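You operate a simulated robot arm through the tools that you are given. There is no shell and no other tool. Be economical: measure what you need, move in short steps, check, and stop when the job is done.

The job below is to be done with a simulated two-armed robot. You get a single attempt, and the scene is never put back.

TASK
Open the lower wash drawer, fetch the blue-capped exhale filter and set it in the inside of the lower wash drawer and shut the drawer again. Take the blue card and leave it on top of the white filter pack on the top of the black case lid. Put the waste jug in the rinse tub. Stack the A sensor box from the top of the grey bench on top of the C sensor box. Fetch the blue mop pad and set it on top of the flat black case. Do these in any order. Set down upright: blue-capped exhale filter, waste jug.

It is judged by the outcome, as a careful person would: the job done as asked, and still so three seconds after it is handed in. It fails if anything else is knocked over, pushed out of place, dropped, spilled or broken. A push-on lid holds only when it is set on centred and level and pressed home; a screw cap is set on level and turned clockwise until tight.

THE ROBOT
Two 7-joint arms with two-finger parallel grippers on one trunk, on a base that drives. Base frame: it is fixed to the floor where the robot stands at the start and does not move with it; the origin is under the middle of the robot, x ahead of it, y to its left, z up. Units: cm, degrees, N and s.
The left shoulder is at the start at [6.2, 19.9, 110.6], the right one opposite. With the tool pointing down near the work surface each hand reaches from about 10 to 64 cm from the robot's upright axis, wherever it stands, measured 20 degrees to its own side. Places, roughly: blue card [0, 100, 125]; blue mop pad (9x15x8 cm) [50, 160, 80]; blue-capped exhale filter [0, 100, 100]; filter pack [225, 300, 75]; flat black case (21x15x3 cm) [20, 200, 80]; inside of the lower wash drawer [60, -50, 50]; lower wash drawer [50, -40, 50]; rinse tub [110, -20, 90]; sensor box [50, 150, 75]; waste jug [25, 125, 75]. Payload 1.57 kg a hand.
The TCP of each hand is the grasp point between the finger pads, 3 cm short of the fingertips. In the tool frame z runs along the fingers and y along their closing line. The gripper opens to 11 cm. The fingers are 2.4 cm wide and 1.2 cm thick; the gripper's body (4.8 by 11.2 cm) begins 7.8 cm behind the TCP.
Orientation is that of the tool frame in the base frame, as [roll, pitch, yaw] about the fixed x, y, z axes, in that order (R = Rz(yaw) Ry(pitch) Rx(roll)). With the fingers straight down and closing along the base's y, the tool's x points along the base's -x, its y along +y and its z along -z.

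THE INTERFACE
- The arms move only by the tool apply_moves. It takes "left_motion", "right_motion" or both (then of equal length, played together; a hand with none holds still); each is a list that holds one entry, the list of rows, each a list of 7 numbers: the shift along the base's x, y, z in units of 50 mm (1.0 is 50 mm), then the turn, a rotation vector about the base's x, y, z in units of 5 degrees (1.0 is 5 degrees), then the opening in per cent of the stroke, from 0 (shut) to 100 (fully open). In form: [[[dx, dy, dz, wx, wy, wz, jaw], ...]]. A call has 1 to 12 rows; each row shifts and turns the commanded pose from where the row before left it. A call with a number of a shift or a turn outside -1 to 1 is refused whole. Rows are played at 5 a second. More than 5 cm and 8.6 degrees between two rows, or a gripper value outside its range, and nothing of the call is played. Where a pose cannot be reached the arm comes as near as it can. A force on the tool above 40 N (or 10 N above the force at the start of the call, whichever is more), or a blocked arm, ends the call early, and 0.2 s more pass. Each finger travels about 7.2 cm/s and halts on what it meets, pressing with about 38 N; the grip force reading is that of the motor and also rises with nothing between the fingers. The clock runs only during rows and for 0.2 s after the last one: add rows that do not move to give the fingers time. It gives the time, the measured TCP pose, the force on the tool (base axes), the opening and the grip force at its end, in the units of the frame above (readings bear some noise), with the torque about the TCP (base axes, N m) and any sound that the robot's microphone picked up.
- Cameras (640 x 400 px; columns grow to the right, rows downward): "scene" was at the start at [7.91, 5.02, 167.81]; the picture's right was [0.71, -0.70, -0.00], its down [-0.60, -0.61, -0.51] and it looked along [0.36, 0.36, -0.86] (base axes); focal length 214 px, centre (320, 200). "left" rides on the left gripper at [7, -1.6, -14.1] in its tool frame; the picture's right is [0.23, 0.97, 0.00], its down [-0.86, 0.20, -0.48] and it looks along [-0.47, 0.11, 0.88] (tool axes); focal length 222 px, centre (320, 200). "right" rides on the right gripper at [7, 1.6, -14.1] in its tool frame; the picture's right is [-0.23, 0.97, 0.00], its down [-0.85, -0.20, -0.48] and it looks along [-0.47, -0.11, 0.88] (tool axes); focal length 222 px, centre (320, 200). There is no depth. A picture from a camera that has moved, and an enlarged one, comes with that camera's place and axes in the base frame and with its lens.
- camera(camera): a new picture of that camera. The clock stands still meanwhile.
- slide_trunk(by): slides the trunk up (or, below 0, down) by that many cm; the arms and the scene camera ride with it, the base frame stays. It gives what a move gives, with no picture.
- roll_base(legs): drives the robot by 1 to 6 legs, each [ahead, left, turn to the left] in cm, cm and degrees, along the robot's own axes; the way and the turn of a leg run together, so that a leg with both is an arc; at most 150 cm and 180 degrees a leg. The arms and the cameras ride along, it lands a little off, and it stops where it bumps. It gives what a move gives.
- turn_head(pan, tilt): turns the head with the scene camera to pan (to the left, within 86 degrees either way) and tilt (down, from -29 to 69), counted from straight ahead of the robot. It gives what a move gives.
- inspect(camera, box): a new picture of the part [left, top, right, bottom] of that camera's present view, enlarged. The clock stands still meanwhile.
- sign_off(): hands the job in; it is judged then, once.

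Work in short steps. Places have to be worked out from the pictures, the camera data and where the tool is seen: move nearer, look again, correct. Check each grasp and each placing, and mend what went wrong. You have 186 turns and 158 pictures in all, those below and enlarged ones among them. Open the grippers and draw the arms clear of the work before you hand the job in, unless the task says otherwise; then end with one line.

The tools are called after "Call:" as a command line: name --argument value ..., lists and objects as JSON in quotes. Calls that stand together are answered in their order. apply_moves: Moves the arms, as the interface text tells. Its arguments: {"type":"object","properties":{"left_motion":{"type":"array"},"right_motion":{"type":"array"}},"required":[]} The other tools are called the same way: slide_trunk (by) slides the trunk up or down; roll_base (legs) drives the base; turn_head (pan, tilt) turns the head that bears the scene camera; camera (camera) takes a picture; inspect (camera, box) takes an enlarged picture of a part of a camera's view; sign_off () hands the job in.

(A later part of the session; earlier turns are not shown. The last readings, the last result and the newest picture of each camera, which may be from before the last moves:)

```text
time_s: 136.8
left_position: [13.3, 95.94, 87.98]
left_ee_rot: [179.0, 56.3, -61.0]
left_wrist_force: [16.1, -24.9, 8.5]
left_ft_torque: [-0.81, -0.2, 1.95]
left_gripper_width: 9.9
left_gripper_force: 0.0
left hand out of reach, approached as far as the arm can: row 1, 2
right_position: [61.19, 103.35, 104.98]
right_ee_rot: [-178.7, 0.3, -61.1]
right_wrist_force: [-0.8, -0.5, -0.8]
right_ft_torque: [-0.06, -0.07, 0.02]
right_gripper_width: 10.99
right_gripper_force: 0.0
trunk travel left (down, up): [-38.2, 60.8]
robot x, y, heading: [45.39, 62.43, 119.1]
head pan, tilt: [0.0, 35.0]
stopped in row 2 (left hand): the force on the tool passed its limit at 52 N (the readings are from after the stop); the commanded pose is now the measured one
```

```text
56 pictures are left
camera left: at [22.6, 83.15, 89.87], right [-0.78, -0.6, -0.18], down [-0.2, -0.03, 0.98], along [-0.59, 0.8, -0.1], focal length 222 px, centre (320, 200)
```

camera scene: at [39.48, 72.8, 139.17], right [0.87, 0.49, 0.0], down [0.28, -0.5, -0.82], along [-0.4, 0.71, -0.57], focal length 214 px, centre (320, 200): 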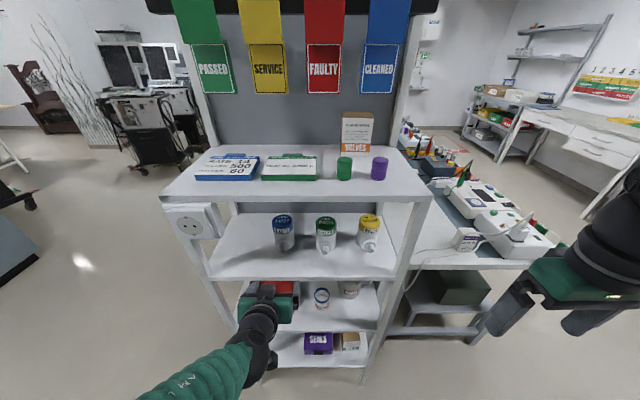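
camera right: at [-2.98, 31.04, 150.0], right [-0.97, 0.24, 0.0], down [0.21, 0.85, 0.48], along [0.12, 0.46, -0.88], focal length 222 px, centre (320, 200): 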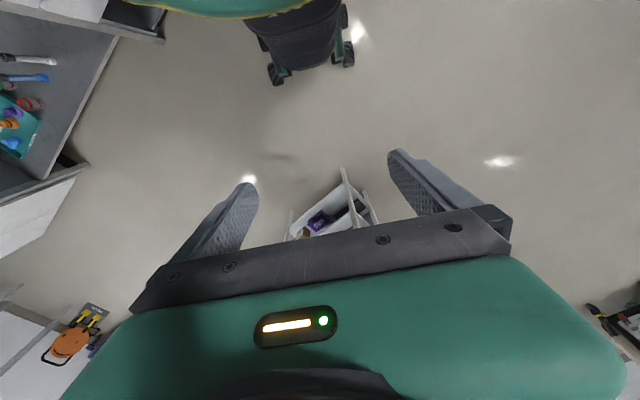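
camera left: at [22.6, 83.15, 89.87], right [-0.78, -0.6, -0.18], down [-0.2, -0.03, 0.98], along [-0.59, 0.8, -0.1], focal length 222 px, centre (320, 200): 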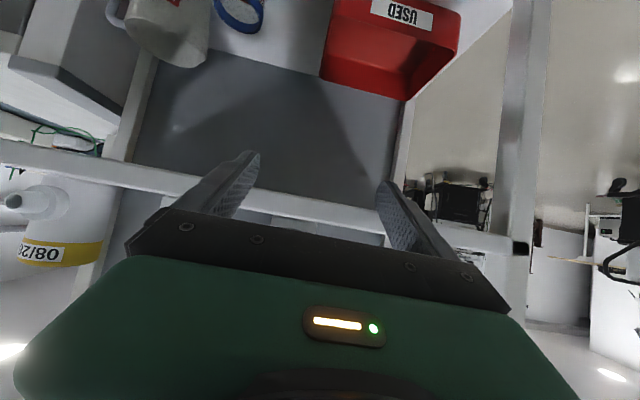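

The hand ran out of room (too close to the body) and touched the shelf edge. I draw it back and down at once, then roll the base back for more room.

Call:
apply_moves --left_motion '[[[0.3, -0.5, -0.1, 0, 0, 0, 90], [0.4, -0.7, -0.3, 0, 0, 0, 90], [0, 0, 0, 0, 0, 0, 90]]]'

Call:
roll_base --legs '[[-24, 0, 0]]'

Call:
camera --camera "scene"

```text
time_s: 137.6
left_position: [16.06, 95.46, 88.75]
left_ee_rot: [178.8, 55.8, -58.9]
left_wrist_force: [0.2, 0.9, 0.1]
left_ft_torque: [0.02, 0.01, -0.05]
left_gripper_width: 9.91
left_gripper_force: 0.0
left hand out of reach, approached as far as the arm can: row 1, 2
right_position: [61.39, 103.6, 104.96]
right_ee_rot: [-178.8, 0.4, -61.0]
right_wrist_force: [0.1, 0.5, 0.5]
right_ft_torque: [0.0, 0.01, 0.02]
right_gripper_width: 11.03
right_gripper_force: 0.1
trunk travel left (down, up): [-38.2, 60.8]
robot x, y, heading: [45.7, 62.55, 119.0]
head pan, tilt: [0.0, 35.0]
```

```text
time_s: 139.3
left_position: [27.85, 74.23, 88.83]
left_ee_rot: [179.4, 56.1, -58.3]
left_wrist_force: [0.4, 0.3, -0.7]
left_ft_torque: [-0.02, 0.0, -0.02]
left_gripper_width: 9.91
left_gripper_force: 0.0
right_position: [73.29, 82.18, 104.87]
right_ee_rot: [-178.7, 0.4, -61.0]
right_wrist_force: [-0.2, 0.3, 0.8]
right_ft_torque: [0.01, 0.02, 0.01]
right_gripper_width: 10.99
right_gripper_force: 0.0
trunk travel left (down, up): [-38.2, 60.8]
robot x, y, heading: [57.13, 40.85, 119.2]
head pan, tilt: [0.0, 35.0]
```

```text
55 pictures are left
camera scene: at [51.5, 51.52, 139.18], right [0.87, 0.49, 0.0], down [0.28, -0.5, -0.82], along [-0.4, 0.72, -0.57], focal length 214 px, centre (320, 200)
```

scene: 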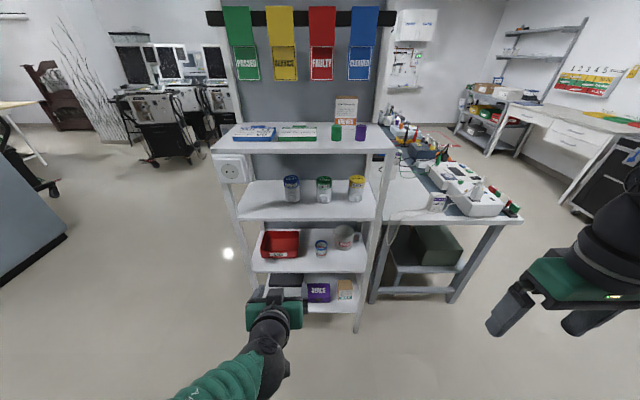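

Nothing on the rack moved. With more room now, I finish the turn to horizontal at about 56 cm ahead, in line with the blue filter.

Call:
apply_moves --left_motion '[[[-0.18, 0.26, 0.25, 0.873, 0.487, -0.5, 90], [-0.18, 0.26, 0.25, 0.873, 0.487, 0, 90], [-0.18, 0.26, 0.25, 0.873, 0.487, 0, 90], [-0.18, 0.26, 0.25, 0.873, 0.487, 0, 90], [-0.18, 0.26, 0.25, 0.873, 0.487, 0, 90], [-0.18, 0.26, 0.25, 0.873, 0.487, 0, 90], [-0.18, 0.26, 0.25, 0.7, 0.39, 0, 90], [-0.18, 0.26, 0.25, 0, 0, 0, 90], [0, 0, 0, 0, 0, 0, 90]]]'

Call:
inspect --camera "scene" --box '[190, 150, 430, 300]'

Call:
camera --camera "left"

```text
time_s: 141.3
left_position: [20.66, 85.19, 99.13]
left_ee_rot: [-32.1, 89.8, 87.5]
left_wrist_force: [0.3, 0.7, -1.5]
left_ft_torque: [0.0, 0.0, -0.02]
left_gripper_width: 9.89
left_gripper_force: 0.1
left hand out of reach, approached as far as the arm can: row 1
right_position: [73.09, 82.23, 105.0]
right_ee_rot: [-178.7, 0.3, -61.0]
right_wrist_force: [-0.3, 0.6, -0.5]
right_ft_torque: [0.0, -0.01, 0.02]
right_gripper_width: 11.01
right_gripper_force: 0.1
trunk travel left (down, up): [-38.2, 60.8]
robot x, y, heading: [57.45, 41.25, 119.2]
head pan, tilt: [0.0, 35.0]
```

```text
2.67 times, centred on (310, 225) of scene
camera zoom: at [51.47, 51.65, 139.16], right [0.87, 0.49, 0.0], down [0.28, -0.5, -0.82], along [-0.4, 0.72, -0.57], focal length 572 px, centre (347, 133)
```

zoom: 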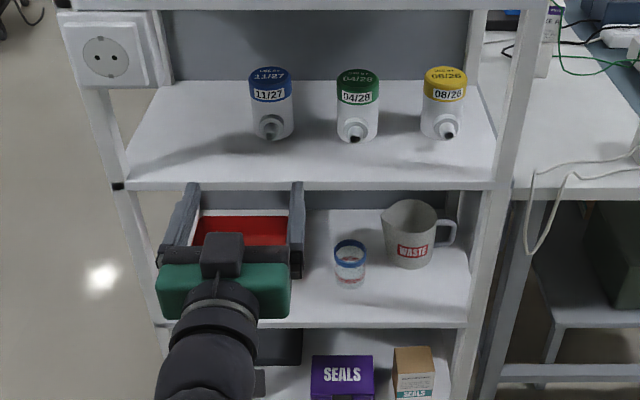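

```text
53 pictures are left
camera left: at [29.05, 73.56, 92.0], right [-0.85, -0.48, -0.23], down [0.06, -0.52, 0.85], along [-0.53, 0.71, 0.47], focal length 222 px, centre (320, 200)
```

left: 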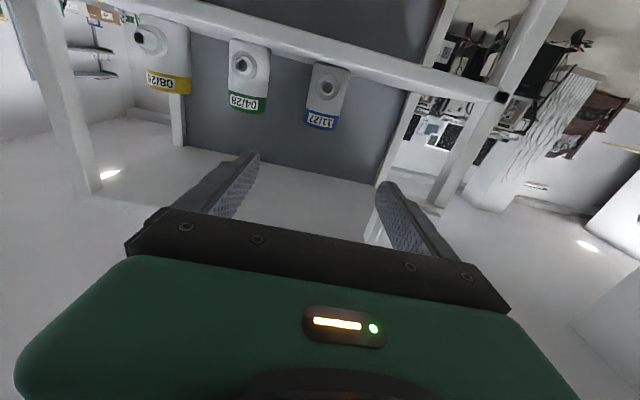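

The filter axis is straight ahead at about 23 cm and the lateral alignment agrees in both views. I advance along the pointing direction and stop with the filter between the fingers.

Call:
apply_moves --left_motion '[[[-0.438, 0.786, -0.1, 0, 0, 0, 90], [-0.438, 0.786, -0.1, 0, 0, 0, 90], [-0.438, 0.786, 0, 0, 0, 0, 90], [-0.438, 0.786, 0, 0, 0, 0, 90], [-0.42, 0.75, 0, 0, 0, 0, 90], [0, 0, 0, 0, 0, 0, 90]]]'

Call:
inspect --camera "scene" --box '[230, 150, 390, 250]'

Call:
camera --camera "left"

```text
time_s: 142.7
left_position: [9.9, 104.45, 98.33]
left_ee_rot: [-30.7, 89.7, 88.9]
left_wrist_force: [0.0, -0.9, 0.1]
left_ft_torque: [-0.03, 0.0, -0.03]
left_gripper_width: 9.92
left_gripper_force: 0.0
right_position: [73.15, 82.13, 104.95]
right_ee_rot: [-178.6, 0.4, -61.0]
right_wrist_force: [0.5, -0.8, -0.2]
right_ft_torque: [0.02, 0.03, 0.01]
right_gripper_width: 11.01
right_gripper_force: 0.1
trunk travel left (down, up): [-38.2, 60.8]
robot x, y, heading: [57.2, 41.25, 119.2]
head pan, tilt: [0.0, 35.0]
```

```text
4.00 times, centred on (310, 200) of scene
camera zoom: at [51.46, 51.65, 139.16], right [0.87, 0.49, 0.0], down [0.28, -0.5, -0.82], along [-0.4, 0.72, -0.57], focal length 858 px, centre (360, 200)
```

zoom: 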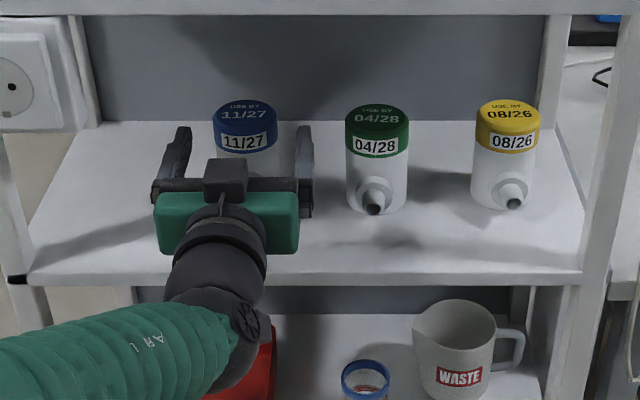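

```text
51 pictures are left
camera left: at [18.35, 92.9, 91.12], right [-0.85, -0.48, -0.23], down [0.06, -0.52, 0.85], along [-0.53, 0.71, 0.47], focal length 222 px, centre (320, 200)
```

left: 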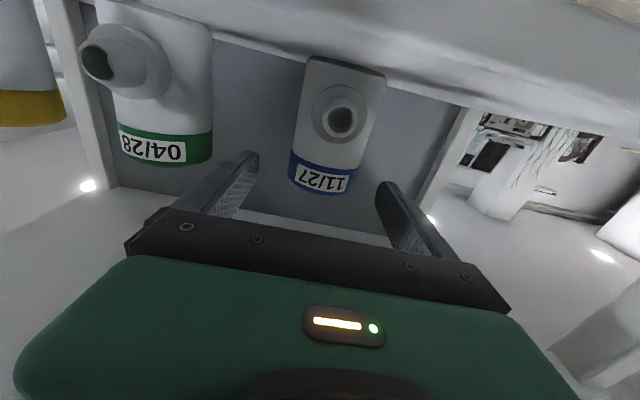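

The filter is still about 5 cm beyond the grasp point. I advance 4.3 cm more and close gently around it.

Call:
apply_moves --left_motion '[[[-0.21, 0.375, 0, 0, 0, 0, 90], [-0.21, 0.375, 0, 0, 0, 0, 90], [0, 0, 0, 0, 0, 0, 90], [0, 0, 0, 0, 0, 0, 20], [0, 0, 0, 0, 0, 0, 20], [0, 0, 0, 0, 0, 0, 20], [0, 0, 0, 0, 0, 0, 20]]]'

Call:
camera --camera "left"

```text
time_s: 144.3
left_position: [7.54, 108.3, 98.02]
left_ee_rot: [-34.7, 89.9, 85.0]
left_wrist_force: [-0.6, -0.3, 1.1]
left_ft_torque: [-0.04, 0.13, -0.01]
left_gripper_width: 5.86
left_gripper_force: 38.0
right_position: [73.14, 82.25, 104.87]
right_ee_rot: [-178.8, 0.3, -61.0]
right_wrist_force: [-0.7, 0.1, -0.7]
right_ft_torque: [0.01, -0.05, -0.01]
right_gripper_width: 11.0
right_gripper_force: 0.1
trunk travel left (down, up): [-38.2, 60.8]
robot x, y, heading: [57.24, 41.3, 119.3]
head pan, tilt: [0.0, 35.0]
```

```text
50 pictures are left
camera left: at [16.06, 96.79, 91.04], right [-0.85, -0.48, -0.23], down [0.06, -0.52, 0.85], along [-0.53, 0.71, 0.47], focal length 222 px, centre (320, 200)
```

left: 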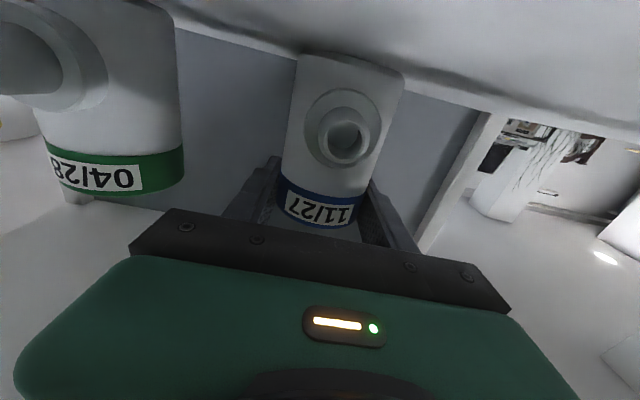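

The filter is held (5.9 cm). I lift it 3 cm and withdraw straight back.

Call:
apply_moves --left_motion '[[[0, 0, 0.2, 0, 0, 0, 20], [0, 0, 0.4, 0, 0, 0, 20], [0.44, -0.78, 0, 0, 0, 0, 20], [0.44, -0.78, 0, 0, 0, 0, 20], [0.44, -0.78, 0, 0, 0, 0, 20], [0.44, -0.78, 0, 0, 0, 0, 20], [0.44, -0.78, 0, 0, 0, 0, 20], [0.44, -0.78, 0, 0, 0, 0, 20], [0, 0, 0, 0, 0, 0, 20]]]'

Call:
inspect --camera "scene" --box '[190, 150, 430, 300]'

```text
time_s: 146.3
left_position: [20.89, 84.73, 100.92]
left_ee_rot: [-96.9, 89.9, 22.8]
left_wrist_force: [-0.2, -0.4, -1.9]
left_ft_torque: [0.02, 0.01, 0.06]
left_gripper_width: 5.89
left_gripper_force: 37.6
right_position: [73.08, 82.43, 104.93]
right_ee_rot: [-178.7, 0.1, -61.0]
right_wrist_force: [0.1, -0.2, -0.6]
right_ft_torque: [-0.01, 0.02, 0.02]
right_gripper_width: 11.01
right_gripper_force: 0.0
trunk travel left (down, up): [-38.2, 60.8]
robot x, y, heading: [57.26, 41.18, 119.0]
head pan, tilt: [0.0, 35.0]
```

```text
2.67 times, centred on (310, 225) of scene
camera zoom: at [51.38, 51.77, 139.14], right [0.87, 0.49, 0.0], down [0.28, -0.5, -0.82], along [-0.4, 0.71, -0.58], focal length 572 px, centre (347, 133)
```

zoom: 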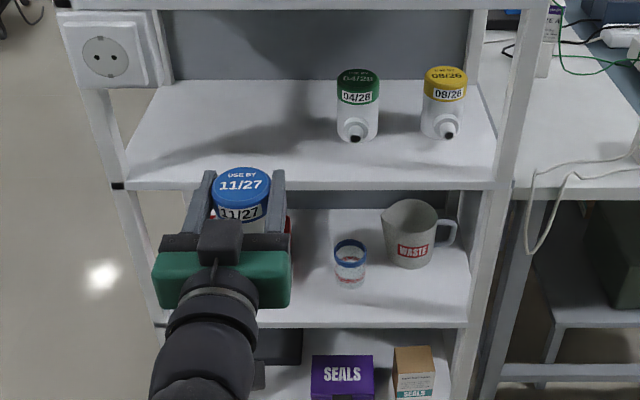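

The blue filter is upright in the left hand. For placing into a drawer a top grip is needed, so I plan a hand-over: first I bring the left hand to the middle and lower, and the right hand up beside it turned to close fore-and-aft.

Call:
apply_moves --left_motion '[[[0.34, 0.01, -0.83, 0, 0, 0, 20], [0.34, 0.01, -0.83, 0, 0, 0, 20], [0.34, 0.01, -0.83, 0, 0, 0, 20], [0.34, 0.01, -0.83, 0, 0, 0, 20], [0.34, 0.01, -0.83, 0, 0, 0, 20], [0.34, 0.01, -0.83, 0, 0, 0, 20], [0.34, 0.01, -0.83, 0, 0, 0, 20], [0, 0, 0, 0, 0, 0, 20]]]' --right_motion '[[[0, 0, 0, 0, 0, 1, 100], [0, 0, 0, 0, 0, 1, 100], [0, 0, 0, 0, 0, 1, 100], [0, 0, 0, 0, 0, 1, 100], [0, 0, 0, 0, 0, 1, 100], [0, 0, 0, 0, 0, 1, 100], [0, 0, 0, 0, 0, 1, 100], [0, 0, 0, 0, 0, 1, 100]]]'

```text
time_s: 148.1
left_position: [32.82, 85.06, 71.91]
left_ee_rot: [-24.8, 89.8, 94.8]
left_wrist_force: [-0.2, -0.2, -0.2]
left_ft_torque: [0.0, -0.01, 0.0]
left_gripper_width: 5.88
left_gripper_force: 38.4
right_position: [72.95, 82.25, 104.97]
right_ee_rot: [-178.7, 0.4, -20.9]
right_wrist_force: [0.3, 0.6, 0.0]
right_ft_torque: [0.0, -0.01, -0.01]
right_gripper_width: 10.99
right_gripper_force: 0.1
trunk travel left (down, up): [-38.2, 60.8]
robot x, y, heading: [57.43, 41.4, 118.9]
head pan, tilt: [0.0, 35.0]
```

The left hand is in place. I bring the right hand over the filter at a safe height, finishing its turn.

Call:
apply_moves --right_motion '[[[-0.82, 0.085, -0.2, 0, 0, 1, 100], [-0.82, 0.085, -0.2, 0, 0, 1, 100], [-0.82, 0.085, -0.2, 0, 0, 1, 100], [-0.82, 0.085, -0.2, 0, 0, 1, 100], [-0.82, 0.085, -0.2, 0, 0, 1, 100], [-0.82, 0.085, -0.2, 0, 0, 1, 100], [-0.82, 0.085, -0.2, 0, 0, 1, 100], [-0.82, 0.085, -0.2, 0, 0, 1, 100], [-0.82, 0.085, -0.2, 0, 0, 1, 100], [-0.82, 0.085, -0.2, 0, 0, 1, 100], [0, 0, 0, 0, 0, 0, 100]]]'

Call:
camera --camera "right"

```text
time_s: 150.5
left_position: [32.95, 85.0, 71.96]
left_ee_rot: [-35.9, 89.8, 83.8]
left_wrist_force: [-0.2, 0.5, -1.3]
left_ft_torque: [-0.01, -0.01, 0.01]
left_gripper_width: 5.86
left_gripper_force: 38.6
right_position: [32.22, 86.4, 95.18]
right_ee_rot: [-178.7, 0.4, 29.1]
right_wrist_force: [0.4, -0.9, 0.2]
right_ft_torque: [0.01, 0.03, 0.01]
right_gripper_width: 10.99
right_gripper_force: 0.1
trunk travel left (down, up): [-38.2, 60.8]
robot x, y, heading: [57.52, 41.17, 118.9]
head pan, tilt: [0.0, 35.0]
```

```text
48 pictures are left
camera right: at [39.35, 88.1, 109.12], right [0.27, -0.96, -0.02], down [-0.84, -0.25, 0.49], along [-0.47, -0.12, -0.87], focal length 222 px, centre (320, 200)
```

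right: 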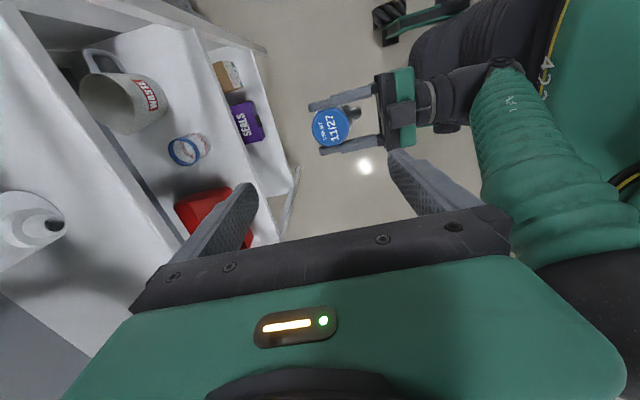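

The filter axis is practically at the left grasp point, (33.2, 85.1), with its port facing back-right. I centre the right hand, turn it 10° to miss the port, and descend.

Call:
apply_moves --right_motion '[[[0.2, -0.26, -0.4, 0, 0, -1, 82], [0, 0, -0.8, 0, 0, -1, 82], [0, 0, -0.8, 0, 0, 0, 82], [0, 0, -0.8, 0, 0, 0, 82], [0, 0, -0.7, 0, 0, 0, 82], [0, 0, -0.4, 0, 0, 0, 82], [0, 0, 0, 0, 0, 0, 82]]]'

Call:
camera --camera "right"

```text
time_s: 152.1
left_position: [32.71, 85.09, 71.9]
left_ee_rot: [134.8, 90.0, -105.5]
left_wrist_force: [0.0, 0.3, -1.4]
left_ft_torque: [-0.01, 0.01, 0.01]
left_gripper_width: 5.86
left_gripper_force: 37.9
right_position: [33.13, 85.07, 75.66]
right_ee_rot: [-178.7, 0.3, 19.0]
right_wrist_force: [-0.3, -0.3, 0.4]
right_ft_torque: [-0.01, 0.01, -0.01]
right_gripper_width: 9.02
right_gripper_force: 0.1
trunk travel left (down, up): [-38.2, 60.8]
robot x, y, heading: [57.25, 41.13, 119.0]
head pan, tilt: [0.0, 35.0]
```

```text
47 pictures are left
camera right: at [40.27, 85.53, 89.52], right [0.1, -0.99, -0.02], down [-0.87, -0.1, 0.49], along [-0.49, -0.03, -0.87], focal length 222 px, centre (320, 200)
```

right: 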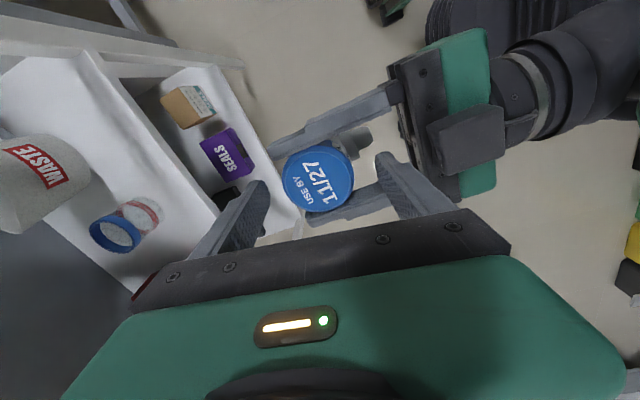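

The cap sits between the right fingers. I close the right hand, then open the left.

Call:
apply_moves --right_motion '[[[0, 0, -0.1, 0, 0, 0, 82], [0, 0, 0, 0, 0, 0, 20], [0, 0, 0, 0, 0, 0, 20], [0, 0, 0, 0, 0, 0, 20], [0, 0, 0, 0, 0, 0, 20]]]'

```text
time_s: 153.3
left_position: [32.77, 85.07, 71.91]
left_ee_rot: [-61.3, 89.9, 58.5]
left_wrist_force: [9.8, -26.7, 8.7]
left_ft_torque: [0.31, -0.28, -0.11]
left_gripper_width: 5.86
left_gripper_force: 38.1
right_position: [33.05, 85.34, 75.17]
right_ee_rot: [-178.4, 0.4, 18.9]
right_wrist_force: [-11.2, 27.8, -8.5]
right_ft_torque: [0.61, 0.58, -0.05]
right_gripper_width: 5.87
right_gripper_force: 38.2
trunk travel left (down, up): [-38.2, 60.8]
robot x, y, heading: [57.49, 41.39, 119.2]
head pan, tilt: [0.0, 35.0]
```

Both hands hold it at the same diameter. I open the left hand wide.

Call:
apply_moves --left_motion '[[[0, 0, 0, 0, 0, 0, 60], [0, 0, 0, 0, 0, 0, 80], [0, 0, 0, 0, 0, 0, 80], [0, 0, 0, 0, 0, 0, 80]]]'

Call:
apply_moves --right_motion '[[[0, 0, 0.2, 0, 0, 0, 10], [0, 0, 0.8, 0, 0, 0, 10], [0, 0, 0.8, 0, 0, 0, 10], [0, 0, 0.8, 0, 0, 0, 10], [0, 0, 0.8, 0, 0, 0, 10], [0, 0, 0, 0, 0, 0, 10]]]'

Call:
inspect --camera "scene" --box '[160, 160, 480, 400]'

```text
time_s: 154.3
left_position: [32.71, 85.17, 71.93]
left_ee_rot: [-48.9, 90.0, 70.8]
left_wrist_force: [1.0, 0.0, 1.2]
left_ft_torque: [0.0, -0.02, 0.01]
left_gripper_width: 8.8
left_gripper_force: 0.0
right_position: [33.03, 85.06, 75.05]
right_ee_rot: [-178.8, 0.3, 19.0]
right_wrist_force: [0.0, -1.1, 0.8]
right_ft_torque: [-0.01, 0.01, -0.01]
right_gripper_width: 5.9
right_gripper_force: 37.9
trunk travel left (down, up): [-38.2, 60.8]
robot x, y, heading: [57.33, 41.27, 118.8]
head pan, tilt: [0.0, 35.0]
```

```text
time_s: 155.7
left_position: [32.68, 85.07, 71.8]
left_ee_rot: [-51.7, 89.9, 67.9]
left_wrist_force: [0.3, -0.1, 0.6]
left_ft_torque: [0.0, -0.02, 0.03]
left_gripper_width: 8.82
left_gripper_force: 0.1
right_position: [32.96, 85.08, 91.84]
right_ee_rot: [-178.8, 0.3, 19.0]
right_wrist_force: [0.3, 0.2, -1.1]
right_ft_torque: [0.03, -0.01, 0.0]
right_gripper_width: 5.88
right_gripper_force: 38.3
trunk travel left (down, up): [-38.2, 60.8]
robot x, y, heading: [57.22, 40.81, 119.0]
head pan, tilt: [0.0, 35.0]
```

```text
1.67 times, centred on (320, 280) of scene
camera zoom: at [51.31, 51.8, 139.14], right [0.87, 0.49, 0.0], down [0.28, -0.5, -0.82], along [-0.4, 0.71, -0.58], focal length 358 px, centre (320, 67)
```

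zoom: 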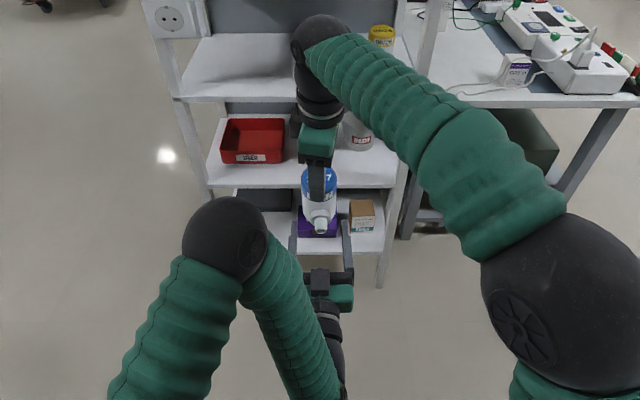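

The hand-over worked: the filter hangs upright in the right hand. I draw both hands in, then turn the robot around toward the sink cabinet.

Call:
apply_moves --right_motion '[[[0.72, -0.06, 0, 0, 0, 0, 10], [0.72, -0.06, 0, 0, 0, 0, 10], [0.72, -0.06, 0, 0, 0, 0, 10], [0.72, -0.06, 0, 0, 0, 0, 10], [0.72, -0.06, 0, 0, 0, 0, 10]]]' --left_motion '[[[-0.32, -0.4, 0, 0, 0, 0, 80], [-0.32, -0.4, 0, 0, 0, 0, 80], [-0.32, -0.4, 0, 0, 0, 0, 80], [-0.32, -0.4, 0, 0, 0, 0, 80], [-0.32, -0.4, 0, 0, 0, 0, 80]]]'

Call:
roll_base --legs '[[2, 0, 0], [0, 0, -180], [0, -35, 0]]'

Call:
camera --camera "scene"

```text
time_s: 156.9
left_position: [23.99, 77.87, 73.18]
left_ee_rot: [-163.7, 89.8, -44.0]
left_wrist_force: [-0.3, 0.8, -0.8]
left_ft_torque: [0.0, 0.01, -0.01]
left_gripper_width: 8.8
left_gripper_force: 0.0
left hand out of reach, approached as far as the arm can: row 3, 4, 5
right_position: [51.21, 83.69, 91.88]
right_ee_rot: [-178.7, 0.3, 19.0]
right_wrist_force: [0.7, 0.0, -1.0]
right_ft_torque: [0.01, 0.0, 0.01]
right_gripper_width: 5.85
right_gripper_force: 37.6
trunk travel left (down, up): [-38.2, 60.8]
robot x, y, heading: [57.1, 41.5, 119.2]
head pan, tilt: [0.0, 35.0]
```

```text
time_s: 166.2
left_position: [75.4, -2.49, 73.17]
left_ee_rot: [94.6, 88.8, 41.8]
left_wrist_force: [23.7, 22.4, -5.2]
left_ft_torque: [-0.01, 0.12, 0.54]
left_gripper_width: 6.26
left_gripper_force: 0.0
right_position: [47.8, -11.47, 91.97]
right_ee_rot: [-178.7, 0.6, -155.4]
right_wrist_force: [-0.9, 0.2, -1.9]
right_ft_torque: [0.02, -0.09, 0.02]
right_gripper_width: 5.85
right_gripper_force: 38.0
trunk travel left (down, up): [-38.2, 60.8]
robot x, y, heading: [37.62, 30.19, -55.3]
head pan, tilt: [0.0, 35.0]
stopped in leg 3: the force on the tool passed its limit at 52 N (the readings are from after the stop); the commanded pose is now the measured one
```

```text
45 pictures are left
camera scene: at [44.88, 20.55, 139.14], right [-0.82, -0.57, 0.0], down [-0.33, 0.47, -0.82], along [0.46, -0.67, -0.57], focal length 214 px, centre (320, 200)
```

scene: 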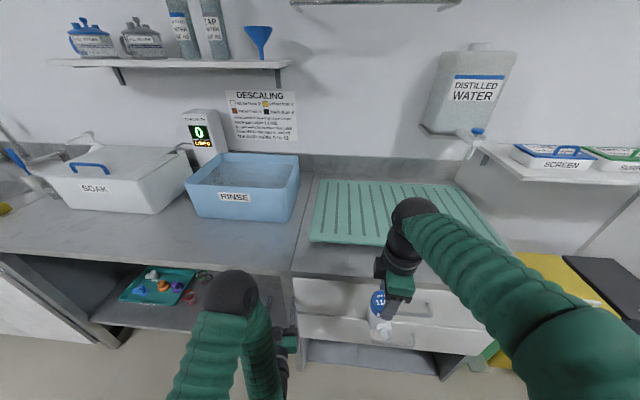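

The left hand, reaching under the counter, touched the drawer unit's side. I move the base back left to release it and withdraw a bit.

Call:
roll_base --legs '[[0, 7, 0], [-12, 0, -5.7]]'

Call:
camera --camera "scene"

```text
time_s: 168.0
left_position: [71.24, 8.09, 73.2]
left_ee_rot: [57.5, 89.8, -2.2]
left_wrist_force: [1.0, 0.4, -0.1]
left_ft_torque: [0.04, -0.01, -0.06]
left_gripper_width: 8.84
left_gripper_force: 0.0
right_position: [43.48, 2.3, 92.14]
right_ee_rot: [-178.6, 0.1, -161.2]
right_wrist_force: [0.3, 0.3, -1.2]
right_ft_torque: [-0.03, 0.03, 0.02]
right_gripper_width: 5.89
right_gripper_force: 37.7
trunk travel left (down, up): [-38.2, 60.8]
robot x, y, heading: [37.5, 44.12, -61.4]
head pan, tilt: [0.0, 35.0]
```

```text
44 pictures are left
camera scene: at [43.08, 33.92, 139.16], right [-0.88, -0.48, 0.0], down [-0.28, 0.5, -0.82], along [0.39, -0.72, -0.57], focal length 214 px, centre (320, 200)
```

scene: 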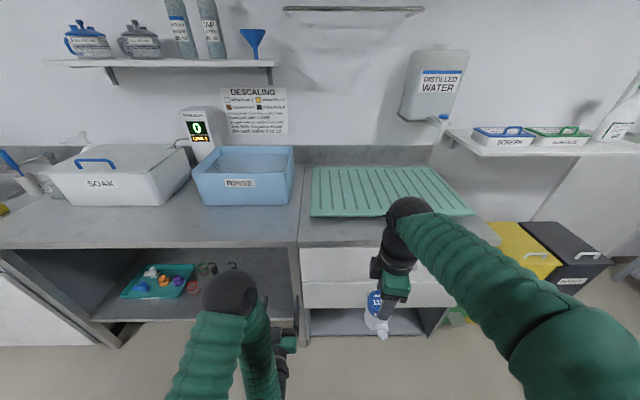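

Clear now. I slide right so that the drawers are in front, and move the right hand aside to see the lower drawer's handle.

Call:
roll_base --legs '[[0, -26, 0]]'

Call:
apply_moves --right_motion '[[[-0.85, -0.47, 0, 0, 0, 0, 10], [-0.85, -0.47, 0, 0, 0, 0, 10], [-0.85, -0.47, 0.2, 0, 0, 0, 10], [-0.85, -0.47, 0.2, 0, 0, 0, 10]]]'

Call:
inspect --camera "scene" --box '[160, 200, 480, 400]'

```text
time_s: 169.9
left_position: [48.27, -4.5, 73.33]
left_ee_rot: [52.4, 89.7, -7.1]
left_wrist_force: [0.2, -0.1, -0.6]
left_ft_torque: [0.01, 0.0, -0.02]
left_gripper_width: 8.81
left_gripper_force: 0.0
right_position: [20.52, -10.31, 92.27]
right_ee_rot: [-178.5, 0.1, -161.2]
right_wrist_force: [1.1, -0.1, -0.2]
right_ft_torque: [-0.02, 0.0, 0.0]
right_gripper_width: 5.85
right_gripper_force: 37.7
trunk travel left (down, up): [-38.2, 60.8]
robot x, y, heading: [14.34, 31.52, -61.4]
head pan, tilt: [0.0, 35.0]
```

```text
time_s: 170.9
left_position: [47.84, -4.66, 73.3]
left_ee_rot: [68.5, 89.4, 8.9]
left_wrist_force: [-0.2, 0.3, -0.1]
left_ft_torque: [0.0, 0.01, -0.02]
left_gripper_width: 8.81
left_gripper_force: 0.1
right_position: [3.0, -19.91, 94.0]
right_ee_rot: [-178.6, 0.4, -161.0]
right_wrist_force: [-0.3, 0.2, -1.3]
right_ft_torque: [0.01, 0.02, 0.03]
right_gripper_width: 5.87
right_gripper_force: 37.8
trunk travel left (down, up): [-38.2, 60.8]
robot x, y, heading: [14.05, 31.96, -61.4]
head pan, tilt: [0.0, 35.0]
```

```text
2.00 times, centred on (320, 300) of scene
camera zoom: at [19.58, 20.96, 139.14], right [-0.88, -0.48, 0.0], down [-0.27, 0.51, -0.82], along [0.39, -0.72, -0.58], focal length 429 px, centre (320, 0)
```

zoom: 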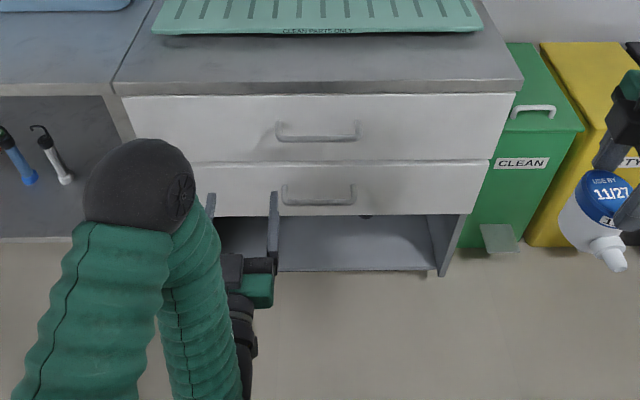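

To fix the drawer's distance I lower the trunk 18 cm (which also brings the left hand to handle height) and look again for triangulation.

Call:
slide_trunk --by -18

Call:
inspect --camera "scene" --box '[160, 160, 480, 360]'

```text
time_s: 172.9
left_position: [47.9, -4.54, 55.44]
left_ee_rot: [62.3, 89.5, 2.8]
left_wrist_force: [1.1, -0.8, 0.8]
left_ft_torque: [-0.01, -0.04, 0.03]
left_gripper_width: 8.79
left_gripper_force: 0.1
right_position: [3.25, -19.8, 76.2]
right_ee_rot: [-178.6, 0.3, -161.2]
right_wrist_force: [0.6, -0.1, -1.1]
right_ft_torque: [0.0, 0.04, -0.01]
right_gripper_width: 5.88
right_gripper_force: 37.8
trunk travel left (down, up): [-20.2, 78.8]
robot x, y, heading: [13.95, 32.08, -61.3]
head pan, tilt: [0.0, 35.0]
```

```text
2.00 times, centred on (320, 260) of scene
camera zoom: at [19.82, 21.16, 121.15], right [-0.88, -0.48, 0.0], down [-0.27, 0.51, -0.82], along [0.39, -0.72, -0.57], focal length 429 px, centre (320, 80)
```

zoom: 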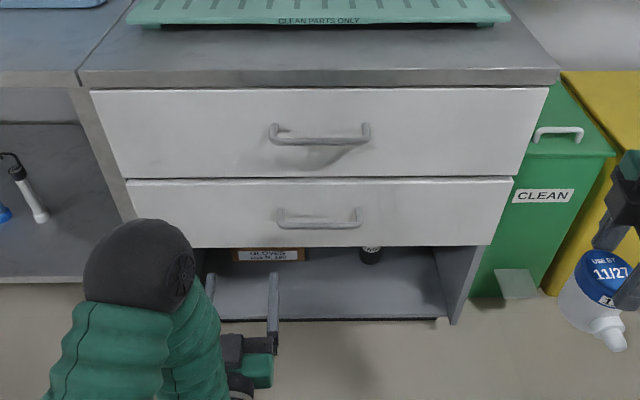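

Triangulated: drawer fronts 48.4 cm ahead of the camera, lower handle bar at z≈58.5, about 45.7 ahead, centred. I roll the left hand 90° so its fingers close vertically and centre it before the handle.

Call:
apply_moves --left_motion '[[[-0.18, -0.1, 0.05, 0.479, -0.878, 0, 60], [-0.18, -0.1, 0.05, 0.479, -0.878, 0, 60], [-0.18, -0.1, 0.05, 0.479, -0.878, 0, 60], [-0.18, -0.1, 0.05, 0.479, -0.878, 0, 60], [-0.18, -0.1, 0.05, 0.479, -0.878, 0, 60], [-0.18, -0.1, 0.05, 0.479, -0.878, 0, 60], [-0.18, -0.1, 0.05, 0.479, -0.878, 0, 60], [-0.18, -0.1, 0.05, 0.479, -0.878, 0, 60], [-0.18, -0.1, 0.05, 0.479, -0.878, 0, 60], [-0.18, -0.1, 0.05, 0.479, -0.878, 0, 60], [-0.18, -0.1, 0.05, 0.479, -0.878, 0, 60], [-0.18, -0.1, 0.07, 0.479, -0.878, 0, 60]]]'

Call:
apply_moves --left_motion '[[[0, 0, 0, 0.479, -0.878, 0, 60], [0, 0, 0, 0.479, -0.878, 0, 60], [0, 0, 0, 0.479, -0.878, 0, 60], [0, 0, 0, 0.479, -0.878, 0, 60], [0, 0, 0, 0.479, -0.878, 0, 60], [0, 0, 0, 0.479, -0.878, 0, 60], [0, 0, 0, 0, 0, 0, 60]]]'

Call:
inspect --camera "scene" --box '[200, 180, 440, 330]'

```text
time_s: 175.7
left_position: [41.47, -9.88, 58.13]
left_ee_rot: [88.6, 29.0, 33.7]
left_wrist_force: [0.2, -0.6, -0.6]
left_ft_torque: [0.01, -0.02, 0.0]
left_gripper_width: 6.6
left_gripper_force: 0.1
right_position: [3.25, -19.74, 76.04]
right_ee_rot: [-178.4, 0.3, -161.2]
right_wrist_force: [-0.4, 0.4, -1.7]
right_ft_torque: [-0.03, 0.01, 0.0]
right_gripper_width: 5.87
right_gripper_force: 38.2
trunk travel left (down, up): [-20.2, 78.8]
robot x, y, heading: [13.83, 31.59, -61.5]
head pan, tilt: [0.0, 35.0]
stopped in row 12 (left hand): the arm was blocked; the commanded pose is now the measured one
```

```text
time_s: 177.1
left_position: [48.05, -8.66, 59.11]
left_ee_rot: [85.6, 3.3, 41.5]
left_wrist_force: [0.7, 0.0, -1.3]
left_ft_torque: [0.0, -0.01, 0.02]
left_gripper_width: 6.61
left_gripper_force: 0.0
right_position: [3.25, -19.7, 76.08]
right_ee_rot: [-178.5, 0.3, -161.3]
right_wrist_force: [0.0, -0.4, -1.1]
right_ft_torque: [-0.01, 0.03, 0.05]
right_gripper_width: 5.85
right_gripper_force: 38.4
trunk travel left (down, up): [-20.2, 78.8]
robot x, y, heading: [14.09, 32.01, -61.4]
head pan, tilt: [0.0, 35.0]
stopped in row 6 (left hand): the arm was blocked; the commanded pose is now the measured one
```

```text
2.67 times, centred on (320, 255) of scene
camera zoom: at [19.81, 21.12, 121.02], right [-0.88, -0.48, 0.0], down [-0.27, 0.51, -0.82], along [0.39, -0.72, -0.58], focal length 572 px, centre (320, 53)
```

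zoom: 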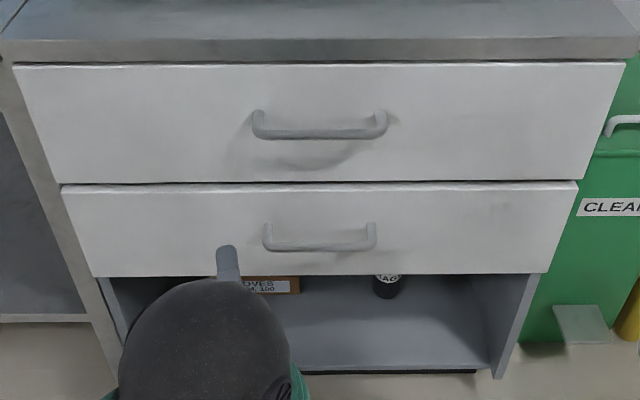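

The arm was blocked by its own folded posture; the roll is done but the hand is off by 13° in yaw. I back up 12 cm for elbow room, then bring the hand straight and centred.

Call:
roll_base --legs '[[-12, 0, 0]]'

Call:
apply_moves --left_motion '[[[0.3, -0.5, 0, 0, 0, 0, 60], [0.2, -0.5, 0, 0, 0, -0.9, 60], [-0.25, -0.4, 0, 0.38, 0.21, -0.9, 60], [-0.4, -0.4, 0, 0.38, 0.21, -0.8, 60], [-0.5, -0.3, 0, 0, 0, 0, 60], [-0.5, -0.3, 0, 0, 0, 0, 60], [-0.3, -0.2, 0, 0, 0, 0, 60], [0, 0, 0, 0, 0, 0, 60]]]'

```text
time_s: 178.3
left_position: [42.58, 1.97, 58.93]
left_ee_rot: [85.7, 2.9, 41.7]
left_wrist_force: [0.9, 0.7, 1.0]
left_ft_torque: [0.04, 0.01, 0.02]
left_gripper_width: 6.59
left_gripper_force: 0.1
right_position: [-2.37, -9.26, 76.15]
right_ee_rot: [-178.4, 0.4, -161.1]
right_wrist_force: [-1.0, 0.7, -1.3]
right_ft_torque: [-0.06, -0.03, 0.02]
right_gripper_width: 5.84
right_gripper_force: 37.7
trunk travel left (down, up): [-20.2, 78.8]
robot x, y, heading: [9.14, 42.09, -61.2]
head pan, tilt: [0.0, 35.0]
```

```text
time_s: 180.3
left_position: [38.81, -10.68, 59.45]
left_ee_rot: [89.8, 2.9, 32.6]
left_wrist_force: [-0.6, 0.2, -0.2]
left_ft_torque: [0.0, 0.01, -0.03]
left_gripper_width: 6.58
left_gripper_force: 0.0
right_position: [-2.26, -9.29, 76.23]
right_ee_rot: [-178.2, 0.2, -161.1]
right_wrist_force: [0.2, -0.2, -1.7]
right_ft_torque: [-0.01, -0.03, 0.01]
right_gripper_width: 5.88
right_gripper_force: 37.7
trunk travel left (down, up): [-20.2, 78.8]
robot x, y, heading: [8.27, 42.24, -61.2]
head pan, tilt: [0.0, 35.0]
stopped in row 8 (left hand): the arm was blocked; the commanded pose is now the measured one
```

The hand is now nearly centred, about 8 cm before the handle and within 4° of straight. I advance onto the bar.

Call:
apply_moves --left_motion '[[[0.14, -0.45, -0.08, 0, 0, 0, 60], [0.14, -0.45, -0.08, 0, 0, 0, 60], [0.14, -0.45, 0, 0, 0, 0, 60], [0, 0, 0, 0, 0, 0, 60]]]'

Call:
inspect --camera "scene" --box '[220, 170, 420, 295]'

Call:
camera --camera "left"

```text
time_s: 181.3
left_position: [40.15, -17.52, 58.4]
left_ee_rot: [90.0, 2.7, 31.8]
left_wrist_force: [-0.2, 0.7, -0.7]
left_ft_torque: [0.02, 0.03, 0.0]
left_gripper_width: 6.58
left_gripper_force: 0.1
right_position: [-2.34, -9.25, 76.3]
right_ee_rot: [-178.3, 0.2, -161.2]
right_wrist_force: [0.7, 0.0, -1.1]
right_ft_torque: [0.03, 0.05, 0.02]
right_gripper_width: 5.87
right_gripper_force: 37.7
trunk travel left (down, up): [-20.2, 78.8]
robot x, y, heading: [8.75, 42.21, -61.1]
head pan, tilt: [0.0, 35.0]
```

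```text
3.20 times, centred on (320, 232) of scene
camera zoom: at [14.16, 31.41, 121.1], right [-0.88, -0.48, 0.0], down [-0.28, 0.51, -0.82], along [0.39, -0.72, -0.58], focal length 686 px, centre (320, 96)
```

zoom: 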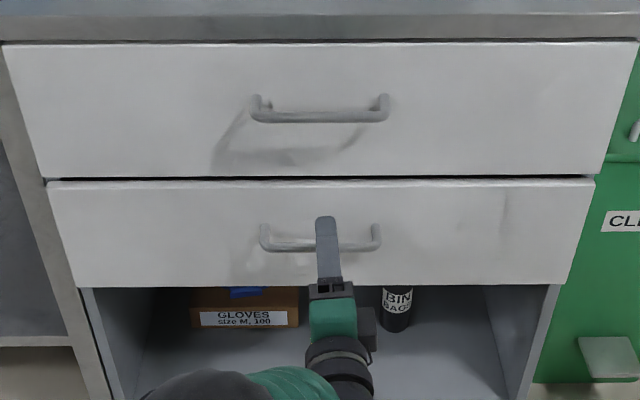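

```text
39 pictures are left
camera left: at [38.53, -1.98, 56.26], right [0.23, 0.15, 0.96], down [-0.97, -0.04, 0.24], along [0.07, -0.99, 0.13], focal length 222 px, centre (320, 200)
```

left: 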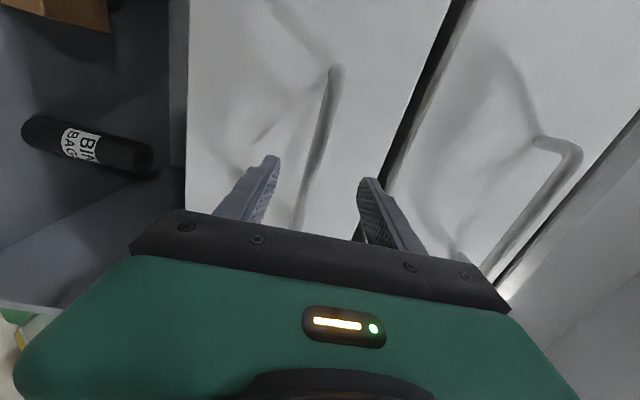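

The bar lies between the fingers. I close on it.

Call:
apply_moves --left_motion '[[[0, 0, 0, 0, 0, 0, 0], [0, 0, 0, 0, 0, 0, 0], [0, 0, 0, 0, 0, 0, 0], [0, 0, 0, 0, 0, 0, 0]]]'

```text
time_s: 182.3
left_position: [40.23, -17.67, 57.56]
left_ee_rot: [91.0, 2.6, 31.7]
left_wrist_force: [-4.9, 3.6, -37.1]
left_ft_torque: [1.19, -0.16, 0.28]
left_gripper_width: 1.3
left_gripper_force: 30.2
right_position: [-2.2, -9.37, 76.1]
right_ee_rot: [-178.5, 0.2, -161.1]
right_wrist_force: [0.1, -0.8, -1.2]
right_ft_torque: [-0.02, 0.01, -0.04]
right_gripper_width: 5.88
right_gripper_force: 37.8
trunk travel left (down, up): [-20.2, 78.8]
robot x, y, heading: [8.5, 42.09, -61.1]
head pan, tilt: [0.0, 35.0]
```

The bar is gripped (1.3 cm). I relieve the vertical load and pull the drawer by rolling backwards.

Call:
apply_moves --left_motion '[[[0, 0, -0.15, 0, 0, 0, 0], [0, 0, -0.05, 0, 0, 0, 0]]]'

Call:
roll_base --legs '[[-8, 0, 0]]'

```text
time_s: 182.9
left_position: [40.05, -17.65, 57.46]
left_ee_rot: [89.7, 2.8, 31.8]
left_wrist_force: [-5.7, 11.1, -14.1]
left_ft_torque: [0.71, -0.41, -0.77]
left_gripper_width: 1.3
left_gripper_force: 30.0
right_position: [-2.32, -9.24, 76.45]
right_ee_rot: [-178.3, 0.4, -161.1]
right_wrist_force: [-0.3, -0.3, -0.8]
right_ft_torque: [0.05, -0.02, -0.01]
right_gripper_width: 5.88
right_gripper_force: 38.1
trunk travel left (down, up): [-20.2, 78.8]
robot x, y, heading: [8.29, 42.41, -61.2]
head pan, tilt: [0.0, 35.0]
```

```text
time_s: 183.9
left_position: [36.26, -10.56, 57.45]
left_ee_rot: [89.8, 2.8, 31.6]
left_wrist_force: [-4.6, -1.8, -3.3]
left_ft_torque: [0.51, -0.55, -0.24]
left_gripper_width: 1.29
left_gripper_force: 29.5
right_position: [-6.23, -2.22, 76.33]
right_ee_rot: [-178.3, 0.3, -161.1]
right_wrist_force: [0.7, 0.7, -0.7]
right_ft_torque: [-0.04, -0.04, -0.02]
right_gripper_width: 5.88
right_gripper_force: 37.9
trunk travel left (down, up): [-20.2, 78.8]
robot x, y, heading: [4.63, 49.02, -61.4]
head pan, tilt: [0.0, 35.0]
```

It moves with little force. I keep pulling about 17 cm more.

Call:
roll_base --legs '[[-17, 0, 0]]'

Call:
turn_head --pan 0 --tilt 45

Call:
inspect --camera "scene" --box '[160, 100, 480, 300]'

```text
time_s: 185.5
left_position: [28.14, 3.89, 57.4]
left_ee_rot: [89.9, 2.8, 31.4]
left_wrist_force: [-2.4, 0.8, -12.8]
left_ft_torque: [0.63, -0.54, 0.06]
left_gripper_width: 1.28
left_gripper_force: 29.9
right_position: [-14.14, 12.47, 76.49]
right_ee_rot: [-178.2, 0.3, -161.3]
right_wrist_force: [0.1, 0.2, -0.6]
right_ft_torque: [0.01, 0.02, -0.02]
right_gripper_width: 5.85
right_gripper_force: 37.9
trunk travel left (down, up): [-20.2, 78.8]
robot x, y, heading: [-3.09, 63.7, -61.4]
head pan, tilt: [0.0, 35.0]
stopped in leg 1: the robot was blocked; the commanded pose is now the measured one
```

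```text
time_s: 186.3
left_position: [28.05, 3.94, 57.49]
left_ee_rot: [89.8, 2.9, 31.4]
left_wrist_force: [-4.7, -2.5, -23.0]
left_ft_torque: [0.85, -0.36, -0.04]
left_gripper_width: 1.26
left_gripper_force: 29.7
right_position: [-14.23, 12.42, 76.47]
right_ee_rot: [-178.2, 0.3, -161.2]
right_wrist_force: [-0.2, -0.7, -1.6]
right_ft_torque: [0.0, 0.0, -0.02]
right_gripper_width: 5.85
right_gripper_force: 37.8
trunk travel left (down, up): [-20.2, 78.8]
robot x, y, heading: [-3.35, 63.74, -61.3]
head pan, tilt: [0.0, 45.0]
```

```text
2.00 times, centred on (320, 200) of scene
camera zoom: at [2.24, 52.64, 119.55], right [-0.88, -0.48, 0.0], down [-0.34, 0.63, -0.7], along [0.34, -0.61, -0.71], focal length 429 px, centre (320, 200)
```

zoom: 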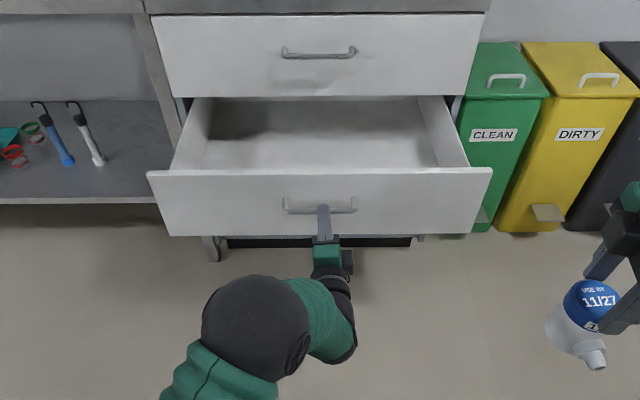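

The drawer is open about 24 cm; the robot itself is blocked from backing further. I release the handle, draw the hand back, raise the trunk so the left hand is above the drawer, and roll forward so the right hand can reach in.

Call:
apply_moves --left_motion '[[[0, 0, 0, 0, 0, 0, 50], [0, 0, 0, 0, 0, 0, 50], [-0.3, 0.5, 0, 0, 0, 0, 50], [-0.25, 0.45, 0, 0, 0, 0, 50], [0, 0, 0, 0, 0, 0, 50]]]'

Call:
slide_trunk --by 27

Call:
roll_base --legs '[[17, 0, 0]]'

Call:
camera --camera "scene"

```text
time_s: 187.7
left_position: [29.26, 9.67, 57.28]
left_ee_rot: [89.7, 2.1, 34.9]
left_wrist_force: [0.2, 0.6, 0.4]
left_ft_torque: [-0.01, 0.01, 0.01]
left_gripper_width: 5.5
left_gripper_force: 0.0
right_position: [-14.09, 12.69, 76.87]
right_ee_rot: [-178.0, 0.1, -161.3]
right_wrist_force: [-0.1, 1.1, -0.7]
right_ft_torque: [0.03, 0.02, -0.01]
right_gripper_width: 5.85
right_gripper_force: 38.0
trunk travel left (down, up): [-20.2, 78.8]
robot x, y, heading: [-3.37, 63.66, -61.4]
head pan, tilt: [0.0, 45.0]
stopped in row 5 (left hand): the arm was blocked; the commanded pose is now the measured one
```

```text
time_s: 190.4
left_position: [29.16, 9.52, 84.48]
left_ee_rot: [89.7, 2.5, 34.9]
left_wrist_force: [1.5, 0.5, 0.4]
left_ft_torque: [-0.02, -0.01, 0.0]
left_gripper_width: 5.51
left_gripper_force: 0.1
right_position: [-14.09, 12.68, 103.68]
right_ee_rot: [-177.9, 0.1, -161.1]
right_wrist_force: [0.4, 0.1, -1.2]
right_ft_torque: [-0.02, 0.0, 0.0]
right_gripper_width: 5.86
right_gripper_force: 37.8
trunk travel left (down, up): [-47.2, 51.8]
robot x, y, heading: [-2.82, 63.92, -61.4]
head pan, tilt: [0.0, 45.0]
```

```text
time_s: 191.8
left_position: [36.51, -4.8, 84.95]
left_ee_rot: [89.2, 2.7, 34.5]
left_wrist_force: [0.8, 0.7, -0.3]
left_ft_torque: [0.0, 0.01, 0.03]
left_gripper_width: 5.5
left_gripper_force: 0.1
right_position: [-6.46, -1.38, 103.86]
right_ee_rot: [-177.8, 0.1, -161.4]
right_wrist_force: [-0.3, 0.4, -1.2]
right_ft_torque: [0.02, 0.02, -0.01]
right_gripper_width: 5.89
right_gripper_force: 37.4
trunk travel left (down, up): [-47.2, 51.8]
robot x, y, heading: [4.79, 49.04, -61.5]
head pan, tilt: [0.0, 45.0]
```

```text
37 pictures are left
camera scene: at [9.88, 38.96, 146.7], right [-0.88, -0.48, 0.0], down [-0.34, 0.62, -0.71], along [0.34, -0.62, -0.71], focal length 214 px, centre (320, 200)
```

scene: 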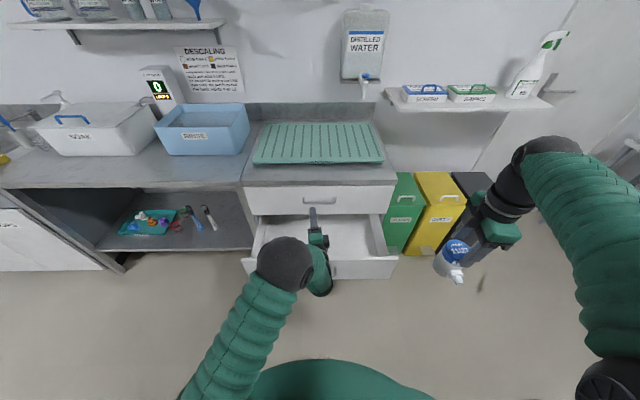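

I carry the filter over the right part of the open drawer at height.

Call:
apply_moves --right_motion '[[[0.88, -0.37, -0.1, 0, 0, 0, 10], [0.88, -0.37, -0.1, 0, 0, 0, 10], [0.88, -0.37, -0.2, 0, 0, 0, 10], [0.88, -0.37, -0.2, 0, 0, 0, 10], [0.88, -0.37, -0.2, 0, 0, 0, 10], [0.88, -0.37, -0.2, 0, 0, 0, 10], [0.88, -0.37, -0.2, 0, 0, 0, 10], [0, 0, -0.5, 0, 0, 0, 10], [0, 0, -0.8, 0, 0, 0, 10], [0, 0, 0, 0, 0, 0, 10]]]'

Call:
inspect --camera "scene" --box '[230, 160, 430, 300]'

Call:
camera --camera "right"

```text
time_s: 194.1
left_position: [36.78, -4.66, 84.76]
left_ee_rot: [89.1, 2.7, 34.8]
left_wrist_force: [-0.6, -0.1, -0.5]
left_ft_torque: [0.0, -0.01, -0.01]
left_gripper_width: 5.5
left_gripper_force: 0.0
right_position: [23.59, -13.5, 91.17]
right_ee_rot: [-177.7, 0.1, -161.5]
right_wrist_force: [-0.9, 0.4, 0.0]
right_ft_torque: [-0.01, 0.01, 0.0]
right_gripper_width: 5.88
right_gripper_force: 38.1
right hand out of reach, approached as far as the arm can: row 7
trunk travel left (down, up): [-47.2, 51.8]
robot x, y, heading: [4.66, 48.8, -61.5]
head pan, tilt: [0.0, 45.0]
```

```text
2.86 times, centred on (330, 230) of scene
camera zoom: at [9.98, 38.93, 146.65], right [-0.88, -0.48, 0.0], down [-0.34, 0.62, -0.71], along [0.34, -0.62, -0.71], focal length 613 px, centre (291, 114)
```

zoom: 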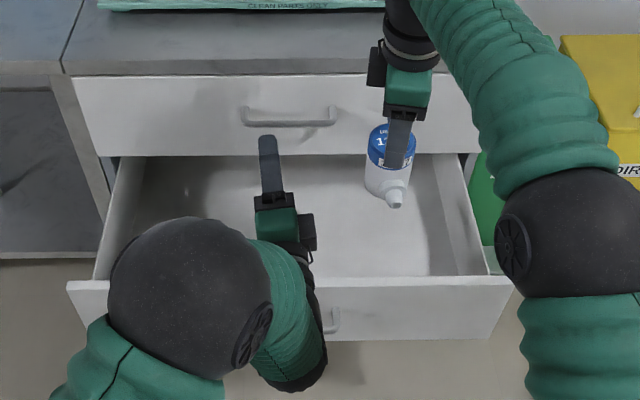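

```text
35 pictures are left
camera right: at [16.12, -13.83, 105.11], right [-0.1, 0.99, -0.04], down [0.87, 0.1, 0.49], along [0.49, 0.01, -0.87], focal length 222 px, centre (320, 200)
```

right: 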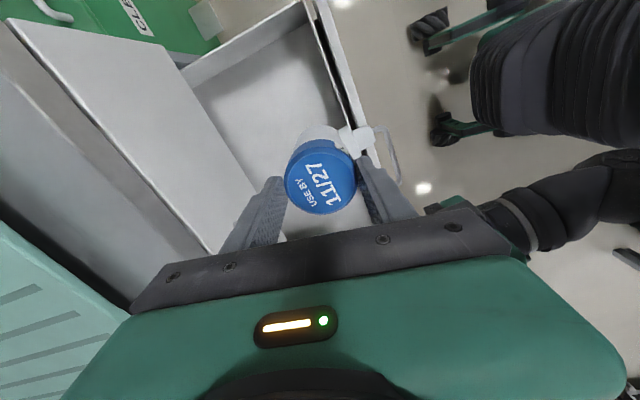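

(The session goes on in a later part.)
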